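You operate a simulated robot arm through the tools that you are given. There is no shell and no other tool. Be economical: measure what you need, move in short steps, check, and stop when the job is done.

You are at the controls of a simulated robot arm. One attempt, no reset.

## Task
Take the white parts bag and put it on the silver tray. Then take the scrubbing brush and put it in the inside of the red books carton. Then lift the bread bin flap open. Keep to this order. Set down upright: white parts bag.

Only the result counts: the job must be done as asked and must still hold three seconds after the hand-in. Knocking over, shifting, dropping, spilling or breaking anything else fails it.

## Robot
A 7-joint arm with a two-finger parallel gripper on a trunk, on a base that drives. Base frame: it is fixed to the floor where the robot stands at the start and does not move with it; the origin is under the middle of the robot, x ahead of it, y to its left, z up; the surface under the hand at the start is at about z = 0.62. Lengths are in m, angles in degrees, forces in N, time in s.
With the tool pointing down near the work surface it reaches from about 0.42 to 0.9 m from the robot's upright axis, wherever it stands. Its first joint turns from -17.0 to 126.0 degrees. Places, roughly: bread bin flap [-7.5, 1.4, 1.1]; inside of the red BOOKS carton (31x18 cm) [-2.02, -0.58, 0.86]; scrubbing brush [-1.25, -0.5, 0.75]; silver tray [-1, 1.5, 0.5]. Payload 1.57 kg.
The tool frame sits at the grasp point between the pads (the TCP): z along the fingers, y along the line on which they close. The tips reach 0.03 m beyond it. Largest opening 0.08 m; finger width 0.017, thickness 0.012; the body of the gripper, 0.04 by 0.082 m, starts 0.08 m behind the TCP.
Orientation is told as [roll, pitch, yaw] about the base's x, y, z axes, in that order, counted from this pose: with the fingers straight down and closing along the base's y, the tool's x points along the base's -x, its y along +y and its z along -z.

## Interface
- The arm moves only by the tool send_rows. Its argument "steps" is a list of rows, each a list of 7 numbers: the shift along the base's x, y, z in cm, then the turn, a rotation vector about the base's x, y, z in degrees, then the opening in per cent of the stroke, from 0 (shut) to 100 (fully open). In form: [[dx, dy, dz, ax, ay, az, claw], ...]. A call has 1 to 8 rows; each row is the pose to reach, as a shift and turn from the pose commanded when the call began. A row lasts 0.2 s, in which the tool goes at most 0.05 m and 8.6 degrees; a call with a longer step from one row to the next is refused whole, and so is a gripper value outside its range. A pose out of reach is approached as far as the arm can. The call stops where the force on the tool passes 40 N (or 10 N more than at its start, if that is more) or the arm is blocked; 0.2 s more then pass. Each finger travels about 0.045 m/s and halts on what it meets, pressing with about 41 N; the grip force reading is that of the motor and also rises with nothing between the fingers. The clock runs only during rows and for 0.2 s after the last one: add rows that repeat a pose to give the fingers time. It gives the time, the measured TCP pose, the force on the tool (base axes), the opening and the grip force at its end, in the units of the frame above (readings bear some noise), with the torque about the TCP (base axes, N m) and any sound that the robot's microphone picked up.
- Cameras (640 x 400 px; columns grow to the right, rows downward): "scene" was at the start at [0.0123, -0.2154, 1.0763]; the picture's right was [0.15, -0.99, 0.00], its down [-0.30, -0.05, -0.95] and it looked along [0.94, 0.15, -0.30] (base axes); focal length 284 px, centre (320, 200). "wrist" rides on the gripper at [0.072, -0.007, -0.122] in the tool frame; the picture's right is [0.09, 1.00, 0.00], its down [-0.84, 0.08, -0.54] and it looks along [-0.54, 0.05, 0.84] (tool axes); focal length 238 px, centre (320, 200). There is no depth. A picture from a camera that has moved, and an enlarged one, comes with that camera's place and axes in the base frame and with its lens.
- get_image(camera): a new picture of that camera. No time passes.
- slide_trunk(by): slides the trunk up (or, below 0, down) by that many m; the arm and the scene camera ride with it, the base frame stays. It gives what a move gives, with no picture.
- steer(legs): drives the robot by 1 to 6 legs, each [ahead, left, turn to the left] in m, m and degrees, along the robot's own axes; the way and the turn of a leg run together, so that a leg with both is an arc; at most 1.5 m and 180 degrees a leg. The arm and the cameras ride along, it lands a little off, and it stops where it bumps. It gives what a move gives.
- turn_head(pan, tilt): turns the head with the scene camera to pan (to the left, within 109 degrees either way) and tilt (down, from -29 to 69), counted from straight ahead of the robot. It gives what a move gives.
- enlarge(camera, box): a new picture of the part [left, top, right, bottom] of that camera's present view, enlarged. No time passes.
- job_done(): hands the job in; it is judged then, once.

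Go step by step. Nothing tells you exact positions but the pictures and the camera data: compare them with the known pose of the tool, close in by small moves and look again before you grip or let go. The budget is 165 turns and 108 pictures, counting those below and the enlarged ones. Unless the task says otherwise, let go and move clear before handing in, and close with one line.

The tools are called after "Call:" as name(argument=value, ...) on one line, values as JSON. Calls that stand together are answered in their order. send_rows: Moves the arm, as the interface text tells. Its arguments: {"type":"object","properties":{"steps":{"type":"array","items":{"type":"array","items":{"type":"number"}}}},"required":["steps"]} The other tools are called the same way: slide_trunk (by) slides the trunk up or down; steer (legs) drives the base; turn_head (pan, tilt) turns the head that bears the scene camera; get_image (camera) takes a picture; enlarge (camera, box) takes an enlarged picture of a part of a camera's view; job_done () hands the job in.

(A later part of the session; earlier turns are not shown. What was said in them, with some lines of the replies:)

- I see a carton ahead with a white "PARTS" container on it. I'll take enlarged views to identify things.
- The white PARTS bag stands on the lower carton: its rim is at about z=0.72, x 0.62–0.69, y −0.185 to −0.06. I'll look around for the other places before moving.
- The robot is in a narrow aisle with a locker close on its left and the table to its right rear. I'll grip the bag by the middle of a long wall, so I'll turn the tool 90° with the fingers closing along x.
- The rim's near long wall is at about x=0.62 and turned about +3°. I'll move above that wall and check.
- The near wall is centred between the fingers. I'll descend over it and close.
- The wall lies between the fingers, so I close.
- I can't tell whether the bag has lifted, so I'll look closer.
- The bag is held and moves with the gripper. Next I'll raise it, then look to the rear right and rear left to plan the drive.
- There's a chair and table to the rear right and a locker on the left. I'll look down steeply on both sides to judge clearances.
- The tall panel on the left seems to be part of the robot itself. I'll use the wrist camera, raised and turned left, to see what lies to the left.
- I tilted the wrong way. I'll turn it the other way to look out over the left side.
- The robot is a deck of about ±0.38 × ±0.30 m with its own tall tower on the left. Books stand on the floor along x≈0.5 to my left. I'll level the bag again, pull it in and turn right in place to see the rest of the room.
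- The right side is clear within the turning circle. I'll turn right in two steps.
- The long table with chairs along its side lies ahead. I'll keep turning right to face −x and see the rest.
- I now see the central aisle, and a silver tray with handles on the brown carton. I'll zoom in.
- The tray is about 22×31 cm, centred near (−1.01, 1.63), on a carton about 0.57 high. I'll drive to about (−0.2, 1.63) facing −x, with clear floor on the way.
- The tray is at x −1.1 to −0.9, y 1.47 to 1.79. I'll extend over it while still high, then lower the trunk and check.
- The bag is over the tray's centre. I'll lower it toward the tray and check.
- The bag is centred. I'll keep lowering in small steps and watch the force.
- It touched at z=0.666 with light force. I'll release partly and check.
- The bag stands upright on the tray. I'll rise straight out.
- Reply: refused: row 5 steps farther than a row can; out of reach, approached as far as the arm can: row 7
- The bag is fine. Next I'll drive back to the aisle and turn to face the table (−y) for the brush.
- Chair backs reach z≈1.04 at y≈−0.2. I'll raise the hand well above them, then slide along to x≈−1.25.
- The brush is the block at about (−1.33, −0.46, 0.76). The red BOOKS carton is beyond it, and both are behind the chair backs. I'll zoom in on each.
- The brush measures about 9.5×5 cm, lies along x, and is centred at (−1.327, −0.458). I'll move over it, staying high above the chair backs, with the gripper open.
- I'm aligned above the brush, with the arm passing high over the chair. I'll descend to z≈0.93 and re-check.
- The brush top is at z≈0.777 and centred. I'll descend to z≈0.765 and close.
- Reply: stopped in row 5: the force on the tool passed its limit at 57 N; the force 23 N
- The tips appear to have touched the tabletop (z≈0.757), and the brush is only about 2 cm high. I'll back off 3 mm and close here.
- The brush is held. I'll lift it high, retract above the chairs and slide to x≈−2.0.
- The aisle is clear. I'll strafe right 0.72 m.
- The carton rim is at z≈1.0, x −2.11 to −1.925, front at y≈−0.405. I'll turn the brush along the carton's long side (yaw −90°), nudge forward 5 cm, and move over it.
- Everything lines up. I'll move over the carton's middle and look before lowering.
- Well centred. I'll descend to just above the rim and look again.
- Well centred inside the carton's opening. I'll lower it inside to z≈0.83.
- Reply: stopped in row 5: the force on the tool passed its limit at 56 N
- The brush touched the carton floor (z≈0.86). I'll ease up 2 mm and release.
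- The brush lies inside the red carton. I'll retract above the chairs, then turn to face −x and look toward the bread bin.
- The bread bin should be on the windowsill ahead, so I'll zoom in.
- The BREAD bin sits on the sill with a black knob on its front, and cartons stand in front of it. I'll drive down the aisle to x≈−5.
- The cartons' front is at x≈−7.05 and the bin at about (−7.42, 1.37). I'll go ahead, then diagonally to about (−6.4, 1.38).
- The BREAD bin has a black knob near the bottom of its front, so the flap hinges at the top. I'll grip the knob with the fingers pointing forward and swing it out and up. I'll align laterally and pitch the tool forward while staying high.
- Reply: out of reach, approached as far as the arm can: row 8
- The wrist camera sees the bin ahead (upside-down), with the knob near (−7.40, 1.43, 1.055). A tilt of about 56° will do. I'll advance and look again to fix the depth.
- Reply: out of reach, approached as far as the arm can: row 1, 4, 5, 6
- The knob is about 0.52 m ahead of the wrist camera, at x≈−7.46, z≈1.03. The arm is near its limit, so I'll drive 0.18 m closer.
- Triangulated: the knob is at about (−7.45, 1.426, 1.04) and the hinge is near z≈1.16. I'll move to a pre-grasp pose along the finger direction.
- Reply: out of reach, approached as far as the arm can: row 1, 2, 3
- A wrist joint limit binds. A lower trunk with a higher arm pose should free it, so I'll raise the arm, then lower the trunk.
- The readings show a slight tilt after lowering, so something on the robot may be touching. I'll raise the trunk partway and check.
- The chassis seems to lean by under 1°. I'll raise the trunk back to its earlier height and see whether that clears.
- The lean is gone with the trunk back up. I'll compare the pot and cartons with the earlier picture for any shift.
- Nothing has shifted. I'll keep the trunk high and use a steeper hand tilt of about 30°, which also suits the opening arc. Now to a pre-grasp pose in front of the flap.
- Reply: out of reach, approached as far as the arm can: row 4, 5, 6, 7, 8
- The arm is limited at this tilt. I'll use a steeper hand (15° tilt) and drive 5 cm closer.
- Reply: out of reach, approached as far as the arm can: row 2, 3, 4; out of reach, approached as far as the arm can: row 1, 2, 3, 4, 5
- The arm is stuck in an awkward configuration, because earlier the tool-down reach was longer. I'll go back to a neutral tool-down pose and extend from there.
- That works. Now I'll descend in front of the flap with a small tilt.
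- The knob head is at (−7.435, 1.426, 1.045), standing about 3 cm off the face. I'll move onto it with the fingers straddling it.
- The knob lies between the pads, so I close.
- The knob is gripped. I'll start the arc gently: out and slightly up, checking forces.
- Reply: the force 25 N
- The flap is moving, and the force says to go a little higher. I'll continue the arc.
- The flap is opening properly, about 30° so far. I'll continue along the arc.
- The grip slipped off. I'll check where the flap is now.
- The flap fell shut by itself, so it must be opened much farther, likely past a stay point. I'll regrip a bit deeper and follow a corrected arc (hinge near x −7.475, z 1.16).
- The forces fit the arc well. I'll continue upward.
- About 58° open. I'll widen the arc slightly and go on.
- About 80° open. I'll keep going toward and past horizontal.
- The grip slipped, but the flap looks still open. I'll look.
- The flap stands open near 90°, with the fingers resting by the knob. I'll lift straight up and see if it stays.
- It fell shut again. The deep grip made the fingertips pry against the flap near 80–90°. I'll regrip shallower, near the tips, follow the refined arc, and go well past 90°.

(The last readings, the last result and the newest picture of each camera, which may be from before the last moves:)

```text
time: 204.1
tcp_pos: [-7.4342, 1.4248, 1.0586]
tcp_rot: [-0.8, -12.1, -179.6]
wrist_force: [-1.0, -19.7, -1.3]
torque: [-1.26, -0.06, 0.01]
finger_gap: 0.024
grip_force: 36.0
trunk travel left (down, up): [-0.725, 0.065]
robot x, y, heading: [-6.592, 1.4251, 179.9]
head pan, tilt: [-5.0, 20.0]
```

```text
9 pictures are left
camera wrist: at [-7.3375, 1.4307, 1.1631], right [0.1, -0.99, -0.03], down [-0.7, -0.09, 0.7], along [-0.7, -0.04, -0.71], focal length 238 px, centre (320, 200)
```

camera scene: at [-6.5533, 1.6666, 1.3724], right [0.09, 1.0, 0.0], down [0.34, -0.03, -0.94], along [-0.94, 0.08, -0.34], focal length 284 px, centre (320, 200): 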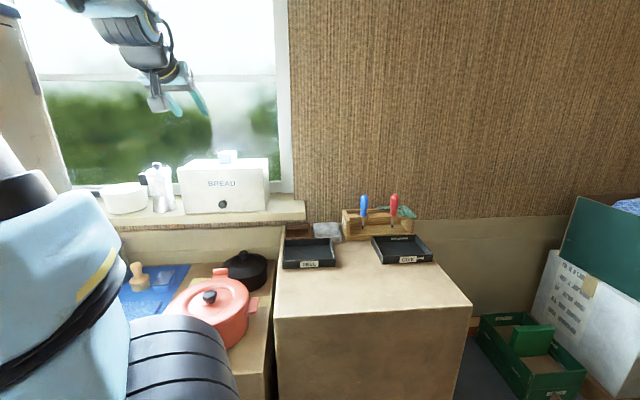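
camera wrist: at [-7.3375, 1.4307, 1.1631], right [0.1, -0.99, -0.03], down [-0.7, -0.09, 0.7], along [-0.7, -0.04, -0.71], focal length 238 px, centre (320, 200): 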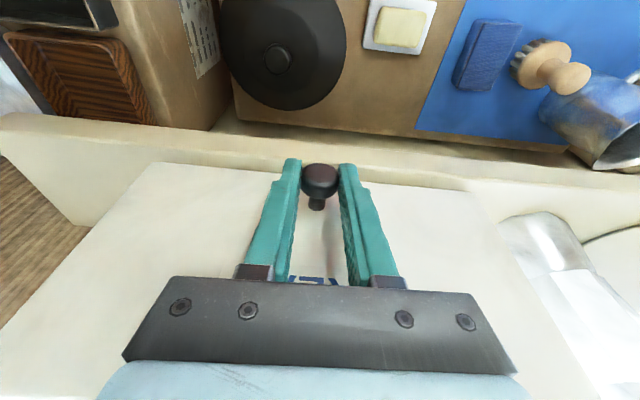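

Gripped near the tips. I'll start the refined arc, easing the side load.

Call:
send_rows(steps=[[1.0, -0.25, 0.45, 0, 0, 0, 0], [1.98, -0.3, 0.95, 0, 0, 0, 0], [2.9, -0.3, 1.5, 0, 0, 0, 0], [3.78, -0.3, 2.1, 0, 0, 0, 0], [4.6, -0.3, 2.8, 0, 0, 0, 0], [5.3, -0.3, 3.6, 0, 0, 0, 0], [6.0, -0.3, 4.4, 0, 0, 0, 0], [6.55, -0.3, 5.3, 0, 0, 0, 0]])

Call:
send_rows(steps=[[0.55, 0, 1, 0, 0, 0, 0], [1.0, 0, 1.95, 0, 0, 0, 0], [1.35, 0, 3, 0, 0, 0, 0], [1.62, 0, 4.05, 0, 0, 0, 0], [1.62, 0, 4.05, 0, 0, 0, 0]])

```text
time: 205.9
tcp_pos: [-7.3675, 1.4248, 1.1115]
tcp_rot: [-1.1, -11.9, -179.6]
wrist_force: [-8.5, 2.2, -2.6]
torque: [-0.37, -0.62, 0.06]
finger_gap: 0.0235
grip_force: 35.8
trunk travel left (down, up): [-0.725, 0.065]
robot x, y, heading: [-6.592, 1.4272, 180.3]
head pan, tilt: [-5.0, 20.0]
```

```text
time: 207.1
tcp_pos: [-7.3507, 1.4246, 1.1517]
tcp_rot: [-1.1, -12.0, -179.7]
wrist_force: [2.7, 13.9, -9.3]
torque: [0.08, -1.18, -0.17]
finger_gap: 0.0234
grip_force: 35.9
trunk travel left (down, up): [-0.725, 0.065]
robot x, y, heading: [-6.5879, 1.428, 180.0]
head pan, tilt: [-5.0, 20.0]
```

About 60° with low forces. I'll continue, letting the tool turn with the flap.

Call:
send_rows(steps=[[0.1, 0.15, 1.07, 0, -3, 0, 0], [0.1, 0.2, 2.15, 0, -6, 0, 0], [0.0, 0.2, 3.2, 0, -9, 0, 0], [0.0, 0.2, 3.2, 0, -9, 0, 0]])

Call:
send_rows(steps=[[-0.2, 0, 1.07, 0, -3, 0, 0], [-0.45, 0, 2.1, 0, -6, 0, 0], [-0.45, 0, 2.1, 0, -6, 0, 0]])

```text
time: 208.1
tcp_pos: [-7.3516, 1.4249, 1.1834]
tcp_rot: [-1.0, -3.2, -179.7]
wrist_force: [-9.1, 5.4, -7.6]
torque: [-0.14, -0.62, -0.07]
finger_gap: 0.0234
grip_force: 35.4
trunk travel left (down, up): [-0.725, 0.065]
robot x, y, heading: [-6.5877, 1.4301, 180.0]
head pan, tilt: [-5.0, 20.0]
```

```text
time: 208.9
tcp_pos: [-7.355, 1.4246, 1.2036]
tcp_rot: [-0.9, 2.9, -179.6]
wrist_force: [-6.0, 5.3, -10.3]
torque: [-0.13, -0.85, -0.08]
finger_gap: 0.0234
grip_force: 35.6
trunk travel left (down, up): [-0.725, 0.065]
robot x, y, heading: [-6.5864, 1.4287, 179.9]
head pan, tilt: [-5.0, 20.0]
```

Holding at about 85°. I'll continue past horizontal.

Call:
send_rows(steps=[[-0.45, 0, 1.04, 0, -4, 0, 0], [-0.95, 0, 2.05, 0, -8, 0, 0], [-0.95, 0, 2.05, 0, -8, 0, 0]])

Call:
send_rows(steps=[[-0.6, 0, 0.97, 0, -4, 0, 0], [-1.25, 0, 1.85, 0, -8, 0, 0], [-1.25, 0, 1.85, 0, -8, 0, 0]])

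Call:
enlarge(camera="scene", box=[100, 80, 310, 240])

```text
time: 209.7
tcp_pos: [-7.3649, 1.4244, 1.2247]
tcp_rot: [-0.8, 10.9, -179.6]
wrist_force: [-3.8, 1.0, -8.2]
torque: [-0.18, -0.47, -0.12]
finger_gap: 0.0233
grip_force: 35.9
trunk travel left (down, up): [-0.725, 0.065]
robot x, y, heading: [-6.587, 1.4258, 180.0]
head pan, tilt: [-5.0, 20.0]
```

```text
time: 210.5
tcp_pos: [-7.3707, 1.425, 1.2347]
tcp_rot: [-0.7, 14.9, -179.5]
wrist_force: [-3.4, 1.1, -3.8]
torque: [-0.19, -0.01, -0.07]
finger_gap: 0.0231
grip_force: 35.8
out of reach, approached as far as the arm can: row 2, 3
trunk travel left (down, up): [-0.725, 0.065]
robot x, y, heading: [-6.5879, 1.4264, 180.1]
head pan, tilt: [-5.0, 20.0]
```

```text
2.50 times, centred on (205, 160) of scene
camera zoom: at [-6.6027, 1.6665, 1.3725], right [0.09, 1.0, 0.0], down [0.34, -0.03, -0.94], along [-0.94, 0.08, -0.34], focal length 709 px, centre (608, 300)
```

zoom: 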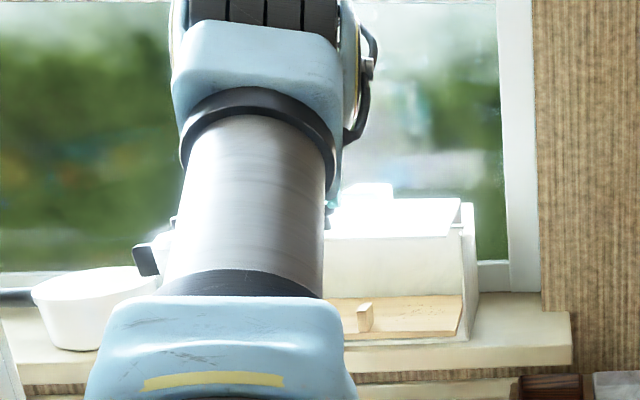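

About 98° open and still held. The wrist limit stops further tilting, so I'll continue the arc with fixed orientation.

Call:
send_rows(steps=[[-0.65, 0, 0.9, 0, 0, 0, 0], [-1.3, 0, 1.75, 0, 0, 0, 0], [-1.3, 0, 1.75, 0, 0, 0, 0]])

Call:
send_rows(steps=[[-0.75, 0, 0.8, 0, 1, 0, 0], [-1.5, 0, 1.5, 0, 2, 0, 0], [-1.5, 0, 1.5, 0, 2, 0, 0]])

```text
time: 211.3
tcp_pos: [-7.3706, 1.4249, 1.2344]
tcp_rot: [-0.7, 14.9, -179.7]
wrist_force: [-5.7, -0.2, -1.2]
torque: [-0.17, 0.44, -0.1]
finger_gap: 0.0235
grip_force: 36.0
out of reach, approached as far as the arm can: row 1, 2, 3
trunk travel left (down, up): [-0.725, 0.065]
robot x, y, heading: [-6.5893, 1.431, 180.2]
head pan, tilt: [-5.0, 20.0]
```

```text
time: 212.1
tcp_pos: [-7.3758, 1.4245, 1.2468]
tcp_rot: [-0.9, 12.9, -179.5]
wrist_force: [17.3, -1.5, -0.6]
torque: [-0.19, -1.37, -0.19]
finger_gap: 0.0234
grip_force: 35.9
out of reach, approached as far as the arm can: row 2, 3
trunk travel left (down, up): [-0.725, 0.065]
robot x, y, heading: [-6.5869, 1.4291, 180.1]
head pan, tilt: [-5.0, 20.0]
```

About 104°. I'll carry on, tilting the tool back forward to stay within reach.

Call:
send_rows(steps=[[-0.3, 0, 0.75, 0, 4, 0, 0], [-0.9, 0, 1.5, 0, 8, 0, 0], [-0.9, 0, 1.5, 0, 8, 0, 0]])

Call:
send_rows(steps=[[-0.8, 0, 0.8, 0, 4, 0, 0], [-1.5, 0, 1.5, 0, 8, 0, 0], [-1.5, 0, 1.5, 0, 8, 0, 0]])

Call:
get_image(camera="wrist")

```text
time: 212.9
tcp_pos: [-7.386, 1.4246, 1.2617]
tcp_rot: [-0.9, 4.8, -179.5]
wrist_force: [15.1, -8.8, 0.8]
torque: [-0.41, -1.41, -0.27]
finger_gap: 0.0233
grip_force: 35.7
trunk travel left (down, up): [-0.725, 0.065]
robot x, y, heading: [-6.5883, 1.4276, 179.8]
head pan, tilt: [-5.0, 20.0]
```

```text
time: 213.7
tcp_pos: [-7.4006, 1.4248, 1.2762]
tcp_rot: [-1.0, -3.1, -179.5]
wrist_force: [12.4, -11.5, 1.8]
torque: [-0.49, -1.37, -0.45]
finger_gap: 0.0235
grip_force: 35.5
trunk travel left (down, up): [-0.725, 0.065]
robot x, y, heading: [-6.5909, 1.4267, 180.0]
head pan, tilt: [-5.0, 20.0]
```

```text
7 pictures are left
camera wrist: at [-7.322, 1.4301, 1.3943], right [0.1, -0.99, -0.02], down [-0.81, -0.09, 0.59], along [-0.58, -0.04, -0.81], focal length 238 px, centre (320, 200)
```

wrist: 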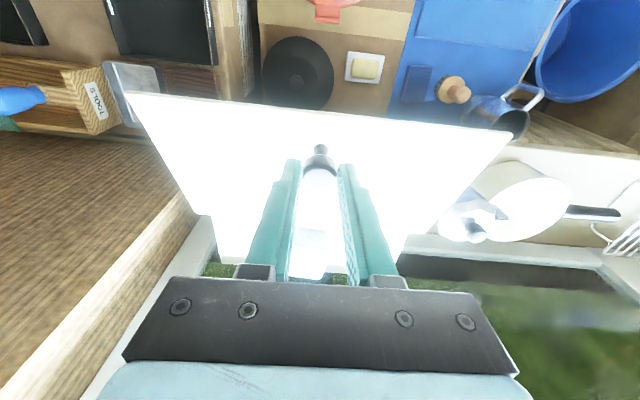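

About 122° now and still held with low force. I'll go a bit further to find its stay or stop.

Call:
send_rows(steps=[[-0.8, -0.15, 0.65, 0, 2, 0, 0], [-1.8, -0.2, 1.1, 0, 4, 0, 0], [-1.8, -0.2, 1.1, 0, 4, 0, 0]])

Call:
send_rows(steps=[[-1.0, 0, 0.4, 0, 2, 0, 0], [-2.0, 0, 0.75, 0, 4, 0, 0], [-2.0, 0, 0.75, 0, 4, 0, 0]])

```text
time: 214.5
tcp_pos: [-7.4164, 1.4248, 1.289]
tcp_rot: [-1.1, -7.0, -179.6]
wrist_force: [31.6, 0.1, 2.7]
torque: [-0.06, -0.97, -0.03]
finger_gap: 0.0239
grip_force: 35.6
trunk travel left (down, up): [-0.725, 0.065]
robot x, y, heading: [-6.5887, 1.4282, 180.1]
head pan, tilt: [-5.0, 20.0]
```

```text
time: 215.3
tcp_pos: [-7.4413, 1.4237, 1.2957]
tcp_rot: [-1.1, -11.1, -179.6]
wrist_force: [-0.1, -0.1, 0.0]
torque: [0.0, -0.02, 0.02]
finger_gap: 0.0
grip_force: 21.5
trunk travel left (down, up): [-0.725, 0.065]
robot x, y, heading: [-6.5919, 1.4309, 180.3]
head pan, tilt: [-5.0, 20.0]
```

It hit a stop near 125° and the knob slipped out. I'll look at whether the flap stays.

Call:
enlarge(camera="scene", box=[100, 80, 310, 240])

```text
2.50 times, centred on (205, 160) of scene
camera zoom: at [-6.6026, 1.6665, 1.3725], right [0.09, 1.0, 0.0], down [0.34, -0.03, -0.94], along [-0.94, 0.08, -0.34], focal length 709 px, centre (608, 300)
```

zoom: 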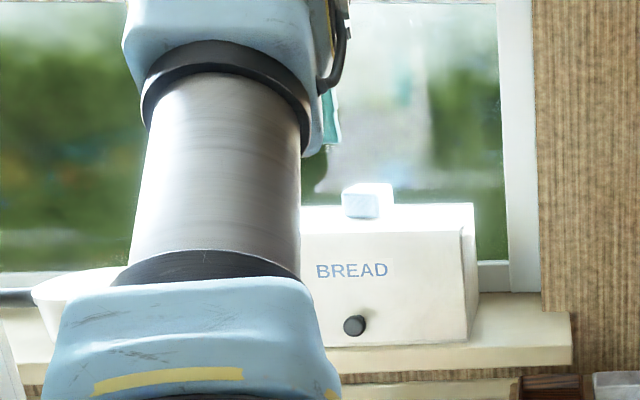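

It closed again, so 125° isn't enough. It likely must swing past vertical to rest back on the bin top. My arc was slightly inside, and refitting gives a hinge at (−7.479, 1.167) with R≈13 cm. I'll back the hand off, move 3 cm closer for reach, and retry.

Call:
send_rows(steps=[[0, 0, 3, 0, 0, 0, 0], [4, 0, 4, 0, 0, 0, 30], [8, 0, 2, 0, 0.5, 0, 60], [8.6, 0, -2, 0, 1, 0, 60], [8.6, 0, -2, 0, 1, 0, 60]])

Call:
steer(legs=[[0.03, 0, 0]])

```text
time: 216.5
tcp_pos: [-7.3513, 1.4246, 1.2711]
tcp_rot: [-0.9, -12.2, -179.6]
wrist_force: [-0.1, 0.4, 0.2]
torque: [0.0, 0.03, 0.03]
finger_gap: 0.0481
grip_force: 0.1
out of reach, approached as far as the arm can: row 1
trunk travel left (down, up): [-0.725, 0.065]
robot x, y, heading: [-6.5922, 1.4299, 180.0]
head pan, tilt: [-5.0, 20.0]
```

```text
time: 217.3
tcp_pos: [-7.383, 1.4244, 1.2708]
tcp_rot: [-1.0, -12.1, -179.5]
wrist_force: [0.5, -0.5, 0.1]
torque: [0.01, -0.01, 0.0]
finger_gap: 0.0483
grip_force: 0.1
trunk travel left (down, up): [-0.725, 0.065]
robot x, y, heading: [-6.6215, 1.4287, -179.7]
head pan, tilt: [-5.0, 20.0]
```

I'll raise the trunk the last 6 cm for upward reach, then regrip the knob.

Call:
slide_trunk(by=0.06)

Call:
send_rows(steps=[[0, 0.1, -4.5, 0, 0, 0, 60], [0, 0.1, -9, 0, 0, 0, 60], [0, 0.1, -13.5, 0, 0, 0, 60], [0, 0.1, -18, 0, 0, 0, 60], [0, 0.1, -22.5, 0, 0, 0, 60], [-2.5, 0.1, -25, 0, 0, 0, 60], [-5.1, 0.1, -27.2, 0, 0, 0, 60], [-5.1, 0.1, -27.2, 0, 0, 0, 60]])

```text
time: 218.3
tcp_pos: [-7.3826, 1.4238, 1.3309]
tcp_rot: [-1.0, -12.1, -179.7]
wrist_force: [0.0, -0.6, 0.4]
torque: [0.04, -0.01, 0.02]
finger_gap: 0.0478
grip_force: 0.0
trunk travel left (down, up): [-0.785, 0.005]
robot x, y, heading: [-6.6226, 1.4317, -179.9]
head pan, tilt: [-5.0, 20.0]
```

```text
time: 220.2
tcp_pos: [-7.4349, 1.4264, 1.062]
tcp_rot: [-1.1, -12.0, -179.7]
wrist_force: [-0.4, -0.1, 0.2]
torque: [0.02, 0.01, 0.0]
finger_gap: 0.0478
grip_force: 0.1
trunk travel left (down, up): [-0.785, 0.005]
robot x, y, heading: [-6.6209, 1.4275, -180.1]
head pan, tilt: [-5.0, 20.0]
```

Call:
send_rows(steps=[[0, 0, -0.6, 0, 0, 0, 60], [0, 0, -0.6, 0, 0, 0, 30], [0, 0, -0.6, 0, 0, 0, 0], [0, 0, -0.6, 0, 0, 0, 0], [0, 0, -0.6, 0, 0, 0, 0], [0, 0, -0.6, 0, 0, 0, 0]])

Call:
send_rows(steps=[[1.05, -0.05, 0.45, 0, 0, 0, 0], [2.05, -0.05, 0.97, 0, 0, 0, 0], [3.0, -0.05, 1.6, 0, 0, 0, 0], [3.9, -0.05, 2.28, 0, 0, 0, 0], [4.75, -0.05, 3.05, 0, 0, 0, 0], [5.5, -0.05, 3.88, 0, 0, 0, 0], [6.2, -0.05, 4.8, 0, 0, 0, 0], [6.79, -0.05, 5.75, 0, 0, 0, 0]])

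```text
time: 221.6
tcp_pos: [-7.4335, 1.4245, 1.055]
tcp_rot: [-1.0, -12.1, -179.6]
wrist_force: [-0.9, -4.1, 0.3]
torque: [-0.95, 0.01, -0.13]
finger_gap: 0.024
grip_force: 36.0
trunk travel left (down, up): [-0.785, 0.005]
robot x, y, heading: [-6.6205, 1.4271, -180.1]
head pan, tilt: [-5.0, 20.0]
```

```text
time: 223.3
tcp_pos: [-7.365, 1.4249, 1.1097]
tcp_rot: [-1.0, -12.1, -179.6]
wrist_force: [-8.5, -1.1, -1.6]
torque: [-0.36, -0.52, 0.13]
finger_gap: 0.0238
grip_force: 35.9
trunk travel left (down, up): [-0.785, 0.005]
robot x, y, heading: [-6.62, 1.4302, -179.9]
head pan, tilt: [-5.0, 20.0]
```

Call:
send_rows(steps=[[0.45, 0, 1.0, 0, 0, 0, 0], [0.88, 0, 2.06, 0, 0, 0, 0], [1.2, 0, 3.14, 0, 0, 0, 0], [1.45, 0, 4.25, 0, 0, 0, 0], [1.57, 0, 5.37, 0, 0, 0, 0], [1.6, 0, 6.5, 0, 0, 0, 0], [1.6, 0, 6.5, 0, 0, 0, 0]])

Call:
send_rows(steps=[[-0.05, 0, 1.13, 0, 0, 0, 0], [-0.2, 0, 2.25, 0, 0, 0, 0], [-0.45, 0, 3.36, 0, 0, 0, 0], [-0.45, 0, 3.36, 0, 0, 0, 0]])

```text
time: 224.9
tcp_pos: [-7.351, 1.4252, 1.1733]
tcp_rot: [-1.0, -12.1, -179.7]
wrist_force: [9.1, 0.5, -7.9]
torque: [-0.36, -1.14, -0.08]
finger_gap: 0.0236
grip_force: 35.9
trunk travel left (down, up): [-0.785, 0.005]
robot x, y, heading: [-6.6204, 1.4258, -180.0]
head pan, tilt: [-5.0, 20.0]
```

```text
time: 225.9
tcp_pos: [-7.3558, 1.4246, 1.21]
tcp_rot: [-1.1, -12.2, -179.7]
wrist_force: [3.3, 0.2, -5.8]
torque: [-0.33, -0.96, -0.16]
finger_gap: 0.0234
grip_force: 35.7
trunk travel left (down, up): [-0.785, 0.005]
robot x, y, heading: [-6.6195, 1.4252, -180.2]
head pan, tilt: [-5.0, 20.0]
```

About 85°, with forces small. Continuing past 100°.

Call:
send_rows(steps=[[-0.24, 0, 1.09, 0, 0, 0, 0], [-0.68, 0, 2.13, 0, 0, 0, 0], [-1.2, 0, 3.14, 0, 0, 0, 0], [-1.8, 0, 4.1, 0, 0, 0, 0], [-1.8, 0, 4.1, 0, 0, 0, 0]])

Call:
send_rows(steps=[[-0.7, 0, 0.9, 0, 0, 0, 0], [-1.48, 0, 1.72, 0, 0, 0, 0], [-2.32, 0, 2.5, 0, 0, 0, 0], [-2.32, 0, 2.5, 0, 0, 0, 0]])

```text
time: 227.2
tcp_pos: [-7.3735, 1.4259, 1.2507]
tcp_rot: [-0.9, -12.0, -179.6]
wrist_force: [6.8, 0.7, -5.2]
torque: [-0.23, -1.1, -0.28]
finger_gap: 0.0234
grip_force: 35.8
trunk travel left (down, up): [-0.785, 0.005]
robot x, y, heading: [-6.6189, 1.4269, -180.1]
head pan, tilt: [-5.0, 20.0]
```

```text
time: 228.2
tcp_pos: [-7.3948, 1.4241, 1.2766]
tcp_rot: [-1.0, -12.0, -179.5]
wrist_force: [14.7, -5.4, 4.1]
torque: [-0.38, -1.27, -0.27]
finger_gap: 0.0236
grip_force: 35.9
trunk travel left (down, up): [-0.785, 0.005]
robot x, y, heading: [-6.6213, 1.4287, -179.8]
head pan, tilt: [-5.0, 20.0]
```

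About 120°, with the tangential load small. I'll widen slightly and continue toward 140°.

Call:
send_rows(steps=[[-0.65, 0.05, 0.9, 0, 0, 0, 0], [-1.6, 0.1, 1.55, 0, 0, 0, 0], [-1.6, 0.1, 1.55, 0, 0, 0, 0]])

Call:
send_rows(steps=[[-0.95, 0, 0.55, 0, 2, 0, 0], [-1.95, 0, 1.0, 0, 4, 0, 0], [-1.95, 0, 1.0, 0, 4, 0, 0]])

```text
time: 228.9
tcp_pos: [-7.4104, 1.4255, 1.2892]
tcp_rot: [-1.0, -11.8, -179.4]
wrist_force: [23.5, -10.2, -20.0]
torque: [-0.44, -0.81, -0.18]
finger_gap: 0.0242
grip_force: 35.3
trunk travel left (down, up): [-0.785, 0.005]
robot x, y, heading: [-6.6161, 1.4233, -180.0]
head pan, tilt: [-5.0, 20.0]
```

```text
time: 229.8
tcp_pos: [-7.4325, 1.4268, 1.3015]
tcp_rot: [-1.1, -16.3, -179.6]
wrist_force: [-0.9, -0.5, -0.2]
torque: [-0.02, -0.05, 0.04]
finger_gap: 0.0002
grip_force: 21.5
trunk travel left (down, up): [-0.785, 0.005]
robot x, y, heading: [-6.6224, 1.4285, -179.8]
head pan, tilt: [-5.0, 20.0]
```

It met a hard stop at about 127° and the knob slipped out as I pushed on. I'll check the flap.

Call:
enlarge(camera="scene", box=[100, 80, 310, 240])

```text
2.50 times, centred on (205, 160) of scene
camera zoom: at [-6.6332, 1.6666, 1.4325], right [0.09, 1.0, 0.0], down [0.34, -0.03, -0.94], along [-0.94, 0.08, -0.34], focal length 709 px, centre (608, 300)
```

zoom: 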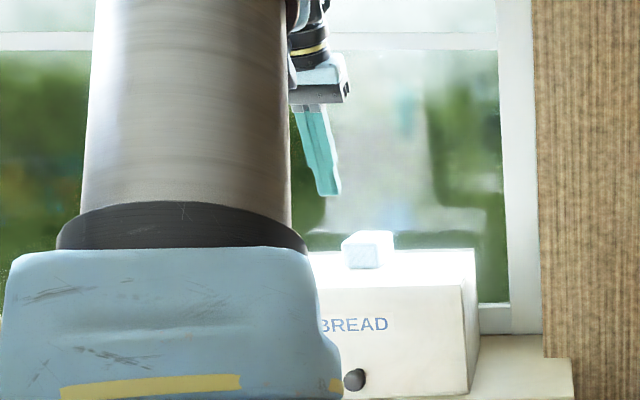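

It fell shut again, but the slip itself kicks the knob. This time I'll bring it to just before the stop (~122°) and release gently by opening the fingers.

Call:
send_rows(steps=[[3, 0, 2, 0, -2, 0, 30], [5, 0, -1, 0, -4, 0, 60], [5, 0, -5.5, 0, -4, 0, 60], [5, 0, -10, 0, -4, 0, 60], [5, 0, -14.5, 0, -4, 0, 60], [5, 0, -19, 0, -4, 0, 60], [2.5, -0.1, -22.3, 0, -4, 0, 60], [-0.1, -0.1, -24.6, 0, -4, 0, 60]])

Call:
send_rows(steps=[[0, 0, 0, 0, 0, 0, 60], [0, 0, 0, 0, 0, 0, 30], [0, 0, 0, 0, 0, 0, 0], [0, 0, 0, 0, 0, 0, 0], [0, 0, 0, 0, 0, 0, 0], [0, 0, 0, 0, 0, 0, 0]])

```text
time: 231.6
tcp_pos: [-7.4307, 1.4259, 1.0567]
tcp_rot: [-1.0, -12.2, -179.6]
wrist_force: [0.6, 0.3, 0.3]
torque: [-0.01, 0.0, 0.0]
finger_gap: 0.0479
grip_force: 0.0
trunk travel left (down, up): [-0.785, 0.005]
robot x, y, heading: [-6.6218, 1.4301, -179.8]
head pan, tilt: [-5.0, 20.0]
```

```text
time: 232.9
tcp_pos: [-7.4303, 1.4249, 1.057]
tcp_rot: [-0.9, -12.1, -179.6]
wrist_force: [-1.1, -7.3, -2.5]
torque: [-1.02, -0.09, -0.02]
finger_gap: 0.0238
grip_force: 35.5
trunk travel left (down, up): [-0.785, 0.005]
robot x, y, heading: [-6.6185, 1.425, -180.4]
head pan, tilt: [-5.0, 20.0]
```

Gripped. I'll repeat the proven arc.

Call:
send_rows(steps=[[1.05, -0.05, 0.45, 0, 0, 0, 0], [2.05, -0.05, 0.97, 0, 0, 0, 0], [3.0, -0.05, 1.6, 0, 0, 0, 0], [3.9, -0.05, 2.28, 0, 0, 0, 0], [4.75, -0.05, 3.05, 0, 0, 0, 0], [5.5, -0.05, 3.88, 0, 0, 0, 0], [6.2, -0.05, 4.8, 0, 0, 0, 0], [6.75, -0.05, 5.75, 0, 0, 0, 0]])

Call:
send_rows(steps=[[0.45, 0, 1.0, 0, 0, 0, 0], [0.88, 0, 2.06, 0, 0, 0, 0], [1.2, 0, 3.14, 0, 0, 0, 0], [1.45, 0, 4.25, 0, 0, 0, 0], [1.57, 0, 5.37, 0, 0, 0, 0], [1.6, 0, 6.5, 0, 0, 0, 0], [1.6, 0, 6.5, 0, 0, 0, 0]])

Call:
send_rows(steps=[[-0.05, 0, 1.13, 0, 0, 0, 0], [-0.2, 0, 2.25, 0, 0, 0, 0], [-0.45, 0, 3.36, 0, 0, 0, 0], [-0.7, 0, 4.45, 0, 0, 0, 0], [-1.1, 0, 5.49, 0, 0, 0, 0], [-1.65, 0, 6.5, 0, 0, 0, 0], [-2.2, 0, 7.46, 0, 0, 0, 0], [-2.2, 0, 7.46, 0, 0, 0, 0]])

Call:
send_rows(steps=[[-0.65, 0, 0.95, 0, 0, 0, 0], [-1.35, 0, 1.8, 0, 0, 0, 0], [-2.2, 0, 2.55, 0, 0, 0, 0], [-2.2, 0, 2.55, 0, 0, 0, 0]])

```text
time: 234.8
tcp_pos: [-7.3627, 1.4264, 1.1121]
tcp_rot: [-1.1, -11.8, -179.4]
wrist_force: [-4.8, -0.9, -5.4]
torque: [-0.26, -0.65, 0.11]
finger_gap: 0.0236
grip_force: 36.1
trunk travel left (down, up): [-0.785, 0.005]
robot x, y, heading: [-6.6211, 1.4266, -180.1]
head pan, tilt: [-5.0, 20.0]
```

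```text
time: 236.3
tcp_pos: [-7.347, 1.425, 1.1777]
tcp_rot: [-1.0, -12.1, -179.6]
wrist_force: [9.1, 3.3, -7.9]
torque: [-0.12, -1.2, -0.07]
finger_gap: 0.0232
grip_force: 35.9
trunk travel left (down, up): [-0.785, 0.005]
robot x, y, heading: [-6.6199, 1.4277, -180.1]
head pan, tilt: [-5.0, 20.0]
```

```text
time: 238.2
tcp_pos: [-7.3713, 1.4247, 1.2532]
tcp_rot: [-1.0, -12.1, -179.6]
wrist_force: [4.8, 4.0, -6.4]
torque: [0.09, -1.02, -0.24]
finger_gap: 0.0237
grip_force: 35.2
trunk travel left (down, up): [-0.785, 0.005]
robot x, y, heading: [-6.6171, 1.4295, -180.0]
head pan, tilt: [-5.0, 20.0]
```

```text
time: 239.2
tcp_pos: [-7.3911, 1.426, 1.2789]
tcp_rot: [-1.0, -12.2, -179.6]
wrist_force: [14.7, 5.2, 7.8]
torque: [0.19, -1.08, -0.13]
finger_gap: 0.0234
grip_force: 35.8
trunk travel left (down, up): [-0.785, 0.005]
robot x, y, heading: [-6.6234, 1.4286, -180.1]
head pan, tilt: [-5.0, 20.0]
```

At about 120°. I'll nudge to ~124°, then open the fingers gently and look.

Call:
send_rows(steps=[[-0.1, 0, 0.4, 0, 0, 0, 0], [-0.35, 0, 0.75, 0, 0, 0, 0], [-0.35, 0, 0.75, 0, 0, 0, 0]])

Call:
send_rows(steps=[[0, 0, 0, 0, 0, 0, 32], [0, 0, 0, 0, 0, 0, 38], [0, 0, 0, 0, 0, 0, 45], [0, 0, 0, 0, 0, 0, 55], [0, 0, 0, 0, 0, 0, 55]])

Call:
get_image(camera="wrist")

```text
time: 239.9
tcp_pos: [-7.3967, 1.4263, 1.2843]
tcp_rot: [-1.0, -12.0, -179.6]
wrist_force: [3.0, 4.5, -10.7]
torque: [0.03, -1.1, -0.05]
finger_gap: 0.0239
grip_force: 36.3
trunk travel left (down, up): [-0.785, 0.005]
robot x, y, heading: [-6.6196, 1.4258, -179.9]
head pan, tilt: [-5.0, 20.0]
```

```text
time: 241.2
tcp_pos: [-7.3958, 1.4248, 1.2848]
tcp_rot: [-1.0, -12.1, -179.7]
wrist_force: [0.1, -0.8, -0.8]
torque: [-0.01, 0.02, 0.0]
finger_gap: 0.0439
grip_force: 0.1
trunk travel left (down, up): [-0.785, 0.005]
robot x, y, heading: [-6.6206, 1.4241, -180.0]
head pan, tilt: [-5.0, 20.0]
```

```text
4 pictures are left
camera wrist: at [-7.3003, 1.4298, 1.389], right [0.09, -0.99, -0.04], down [-0.7, -0.09, 0.7], along [-0.7, -0.04, -0.71], focal length 238 px, centre (320, 200)
```

wrist: 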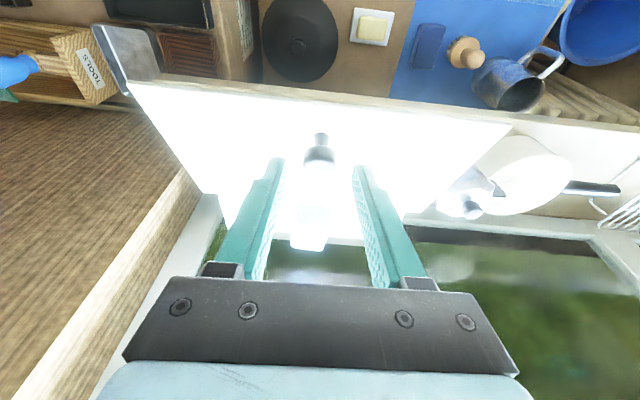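

The flap stays open with the fingers released. I'll withdraw carefully, straight up first and then back.

Call:
send_rows(steps=[[0, 0, 1, 0, 0, 0, 55], [0, 0, 2.5, 0, 0, 0, 55], [0, 0, 4.5, 0, 0, 0, 55], [0, 0, 6.5, 0, 0, 0, 55], [0, 0, 8, 0, 0, 0, 55], [0, 0, 8, 0, 0, 0, 55]])

Call:
enlarge(camera="scene", box=[100, 60, 310, 240])

```text
time: 242.6
tcp_pos: [-7.3966, 1.4243, 1.3669]
tcp_rot: [-1.0, -12.1, -179.6]
wrist_force: [0.1, 0.3, -0.3]
torque: [-0.03, 0.02, -0.01]
finger_gap: 0.044
grip_force: 0.0
trunk travel left (down, up): [-0.785, 0.005]
robot x, y, heading: [-6.6197, 1.4265, -179.9]
head pan, tilt: [-5.0, 20.0]
```

```text
2.22 times, centred on (205, 150) of scene
camera zoom: at [-6.633, 1.6665, 1.4324], right [0.09, 1.0, 0.0], down [0.34, -0.03, -0.94], along [-0.94, 0.08, -0.34], focal length 630 px, centre (576, 311)
```

zoom: 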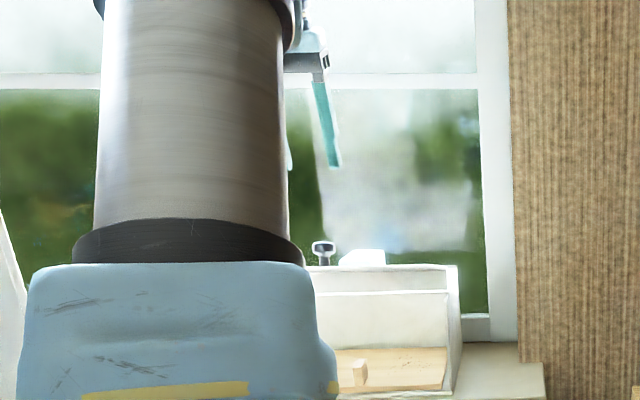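

The flap stands open on its own with the knob up, and everything else is in place. I'll retract and do a final check.

Call:
send_rows(steps=[[3, 0, 1, 0, 0, 0, 55], [7, 0, 1.5, 0, 0, 0, 55], [11, 0, 1.5, 0, 0, 0, 55], [15, 0, 1.5, 0, 0, 0, 55], [20, 0, 1.5, 0, 0, 0, 55], [20, 0, 1.5, 0, 0, 0, 55]])

Call:
steer(legs=[[-0.3, 0, 0]])

Call:
get_image(camera="scene")

```text
time: 243.9
tcp_pos: [-7.1946, 1.4245, 1.382]
tcp_rot: [-0.9, -12.2, -179.7]
wrist_force: [0.9, 0.0, -0.4]
torque: [0.0, 0.03, 0.02]
finger_gap: 0.0439
grip_force: 0.1
trunk travel left (down, up): [-0.785, 0.005]
robot x, y, heading: [-6.6214, 1.4293, -179.7]
head pan, tilt: [-5.0, 20.0]
```

```text
time: 246.0
tcp_pos: [-6.8998, 1.4209, 1.3804]
tcp_rot: [-1.1, -12.1, -179.2]
wrist_force: [-0.1, 0.0, 0.4]
torque: [0.0, -0.01, 0.01]
finger_gap: 0.044
grip_force: 0.0
trunk travel left (down, up): [-0.785, 0.005]
robot x, y, heading: [-6.3256, 1.4278, -180.1]
head pan, tilt: [-5.0, 20.0]
```

```text
2 pictures are left
camera scene: at [-6.3393, 1.6673, 1.4324], right [0.08, 1.0, 0.0], down [0.34, -0.03, -0.94], along [-0.94, 0.08, -0.34], focal length 284 px, centre (320, 200)
```

scene: 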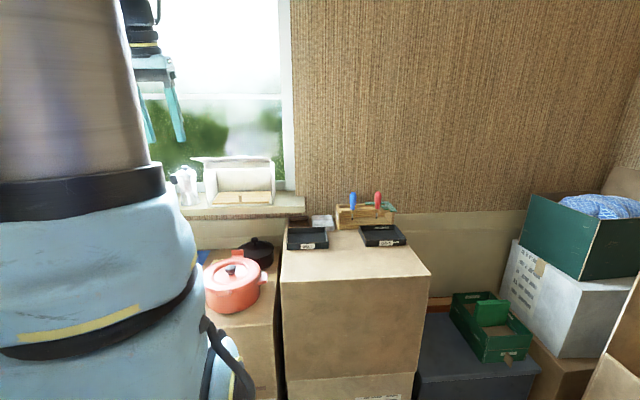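

The flap has stayed open for several seconds, the arm is clear, and the things around the bin look undisturbed. I'm handing in.

Call:
job_done()

```text
The job is handed in.
```

I did all three tasks in the order you gave and then handed the job in. The parts bag stands upright on the silver tray, the scrubbing brush is inside the red books carton, and the bread bin flap stays open on its own.
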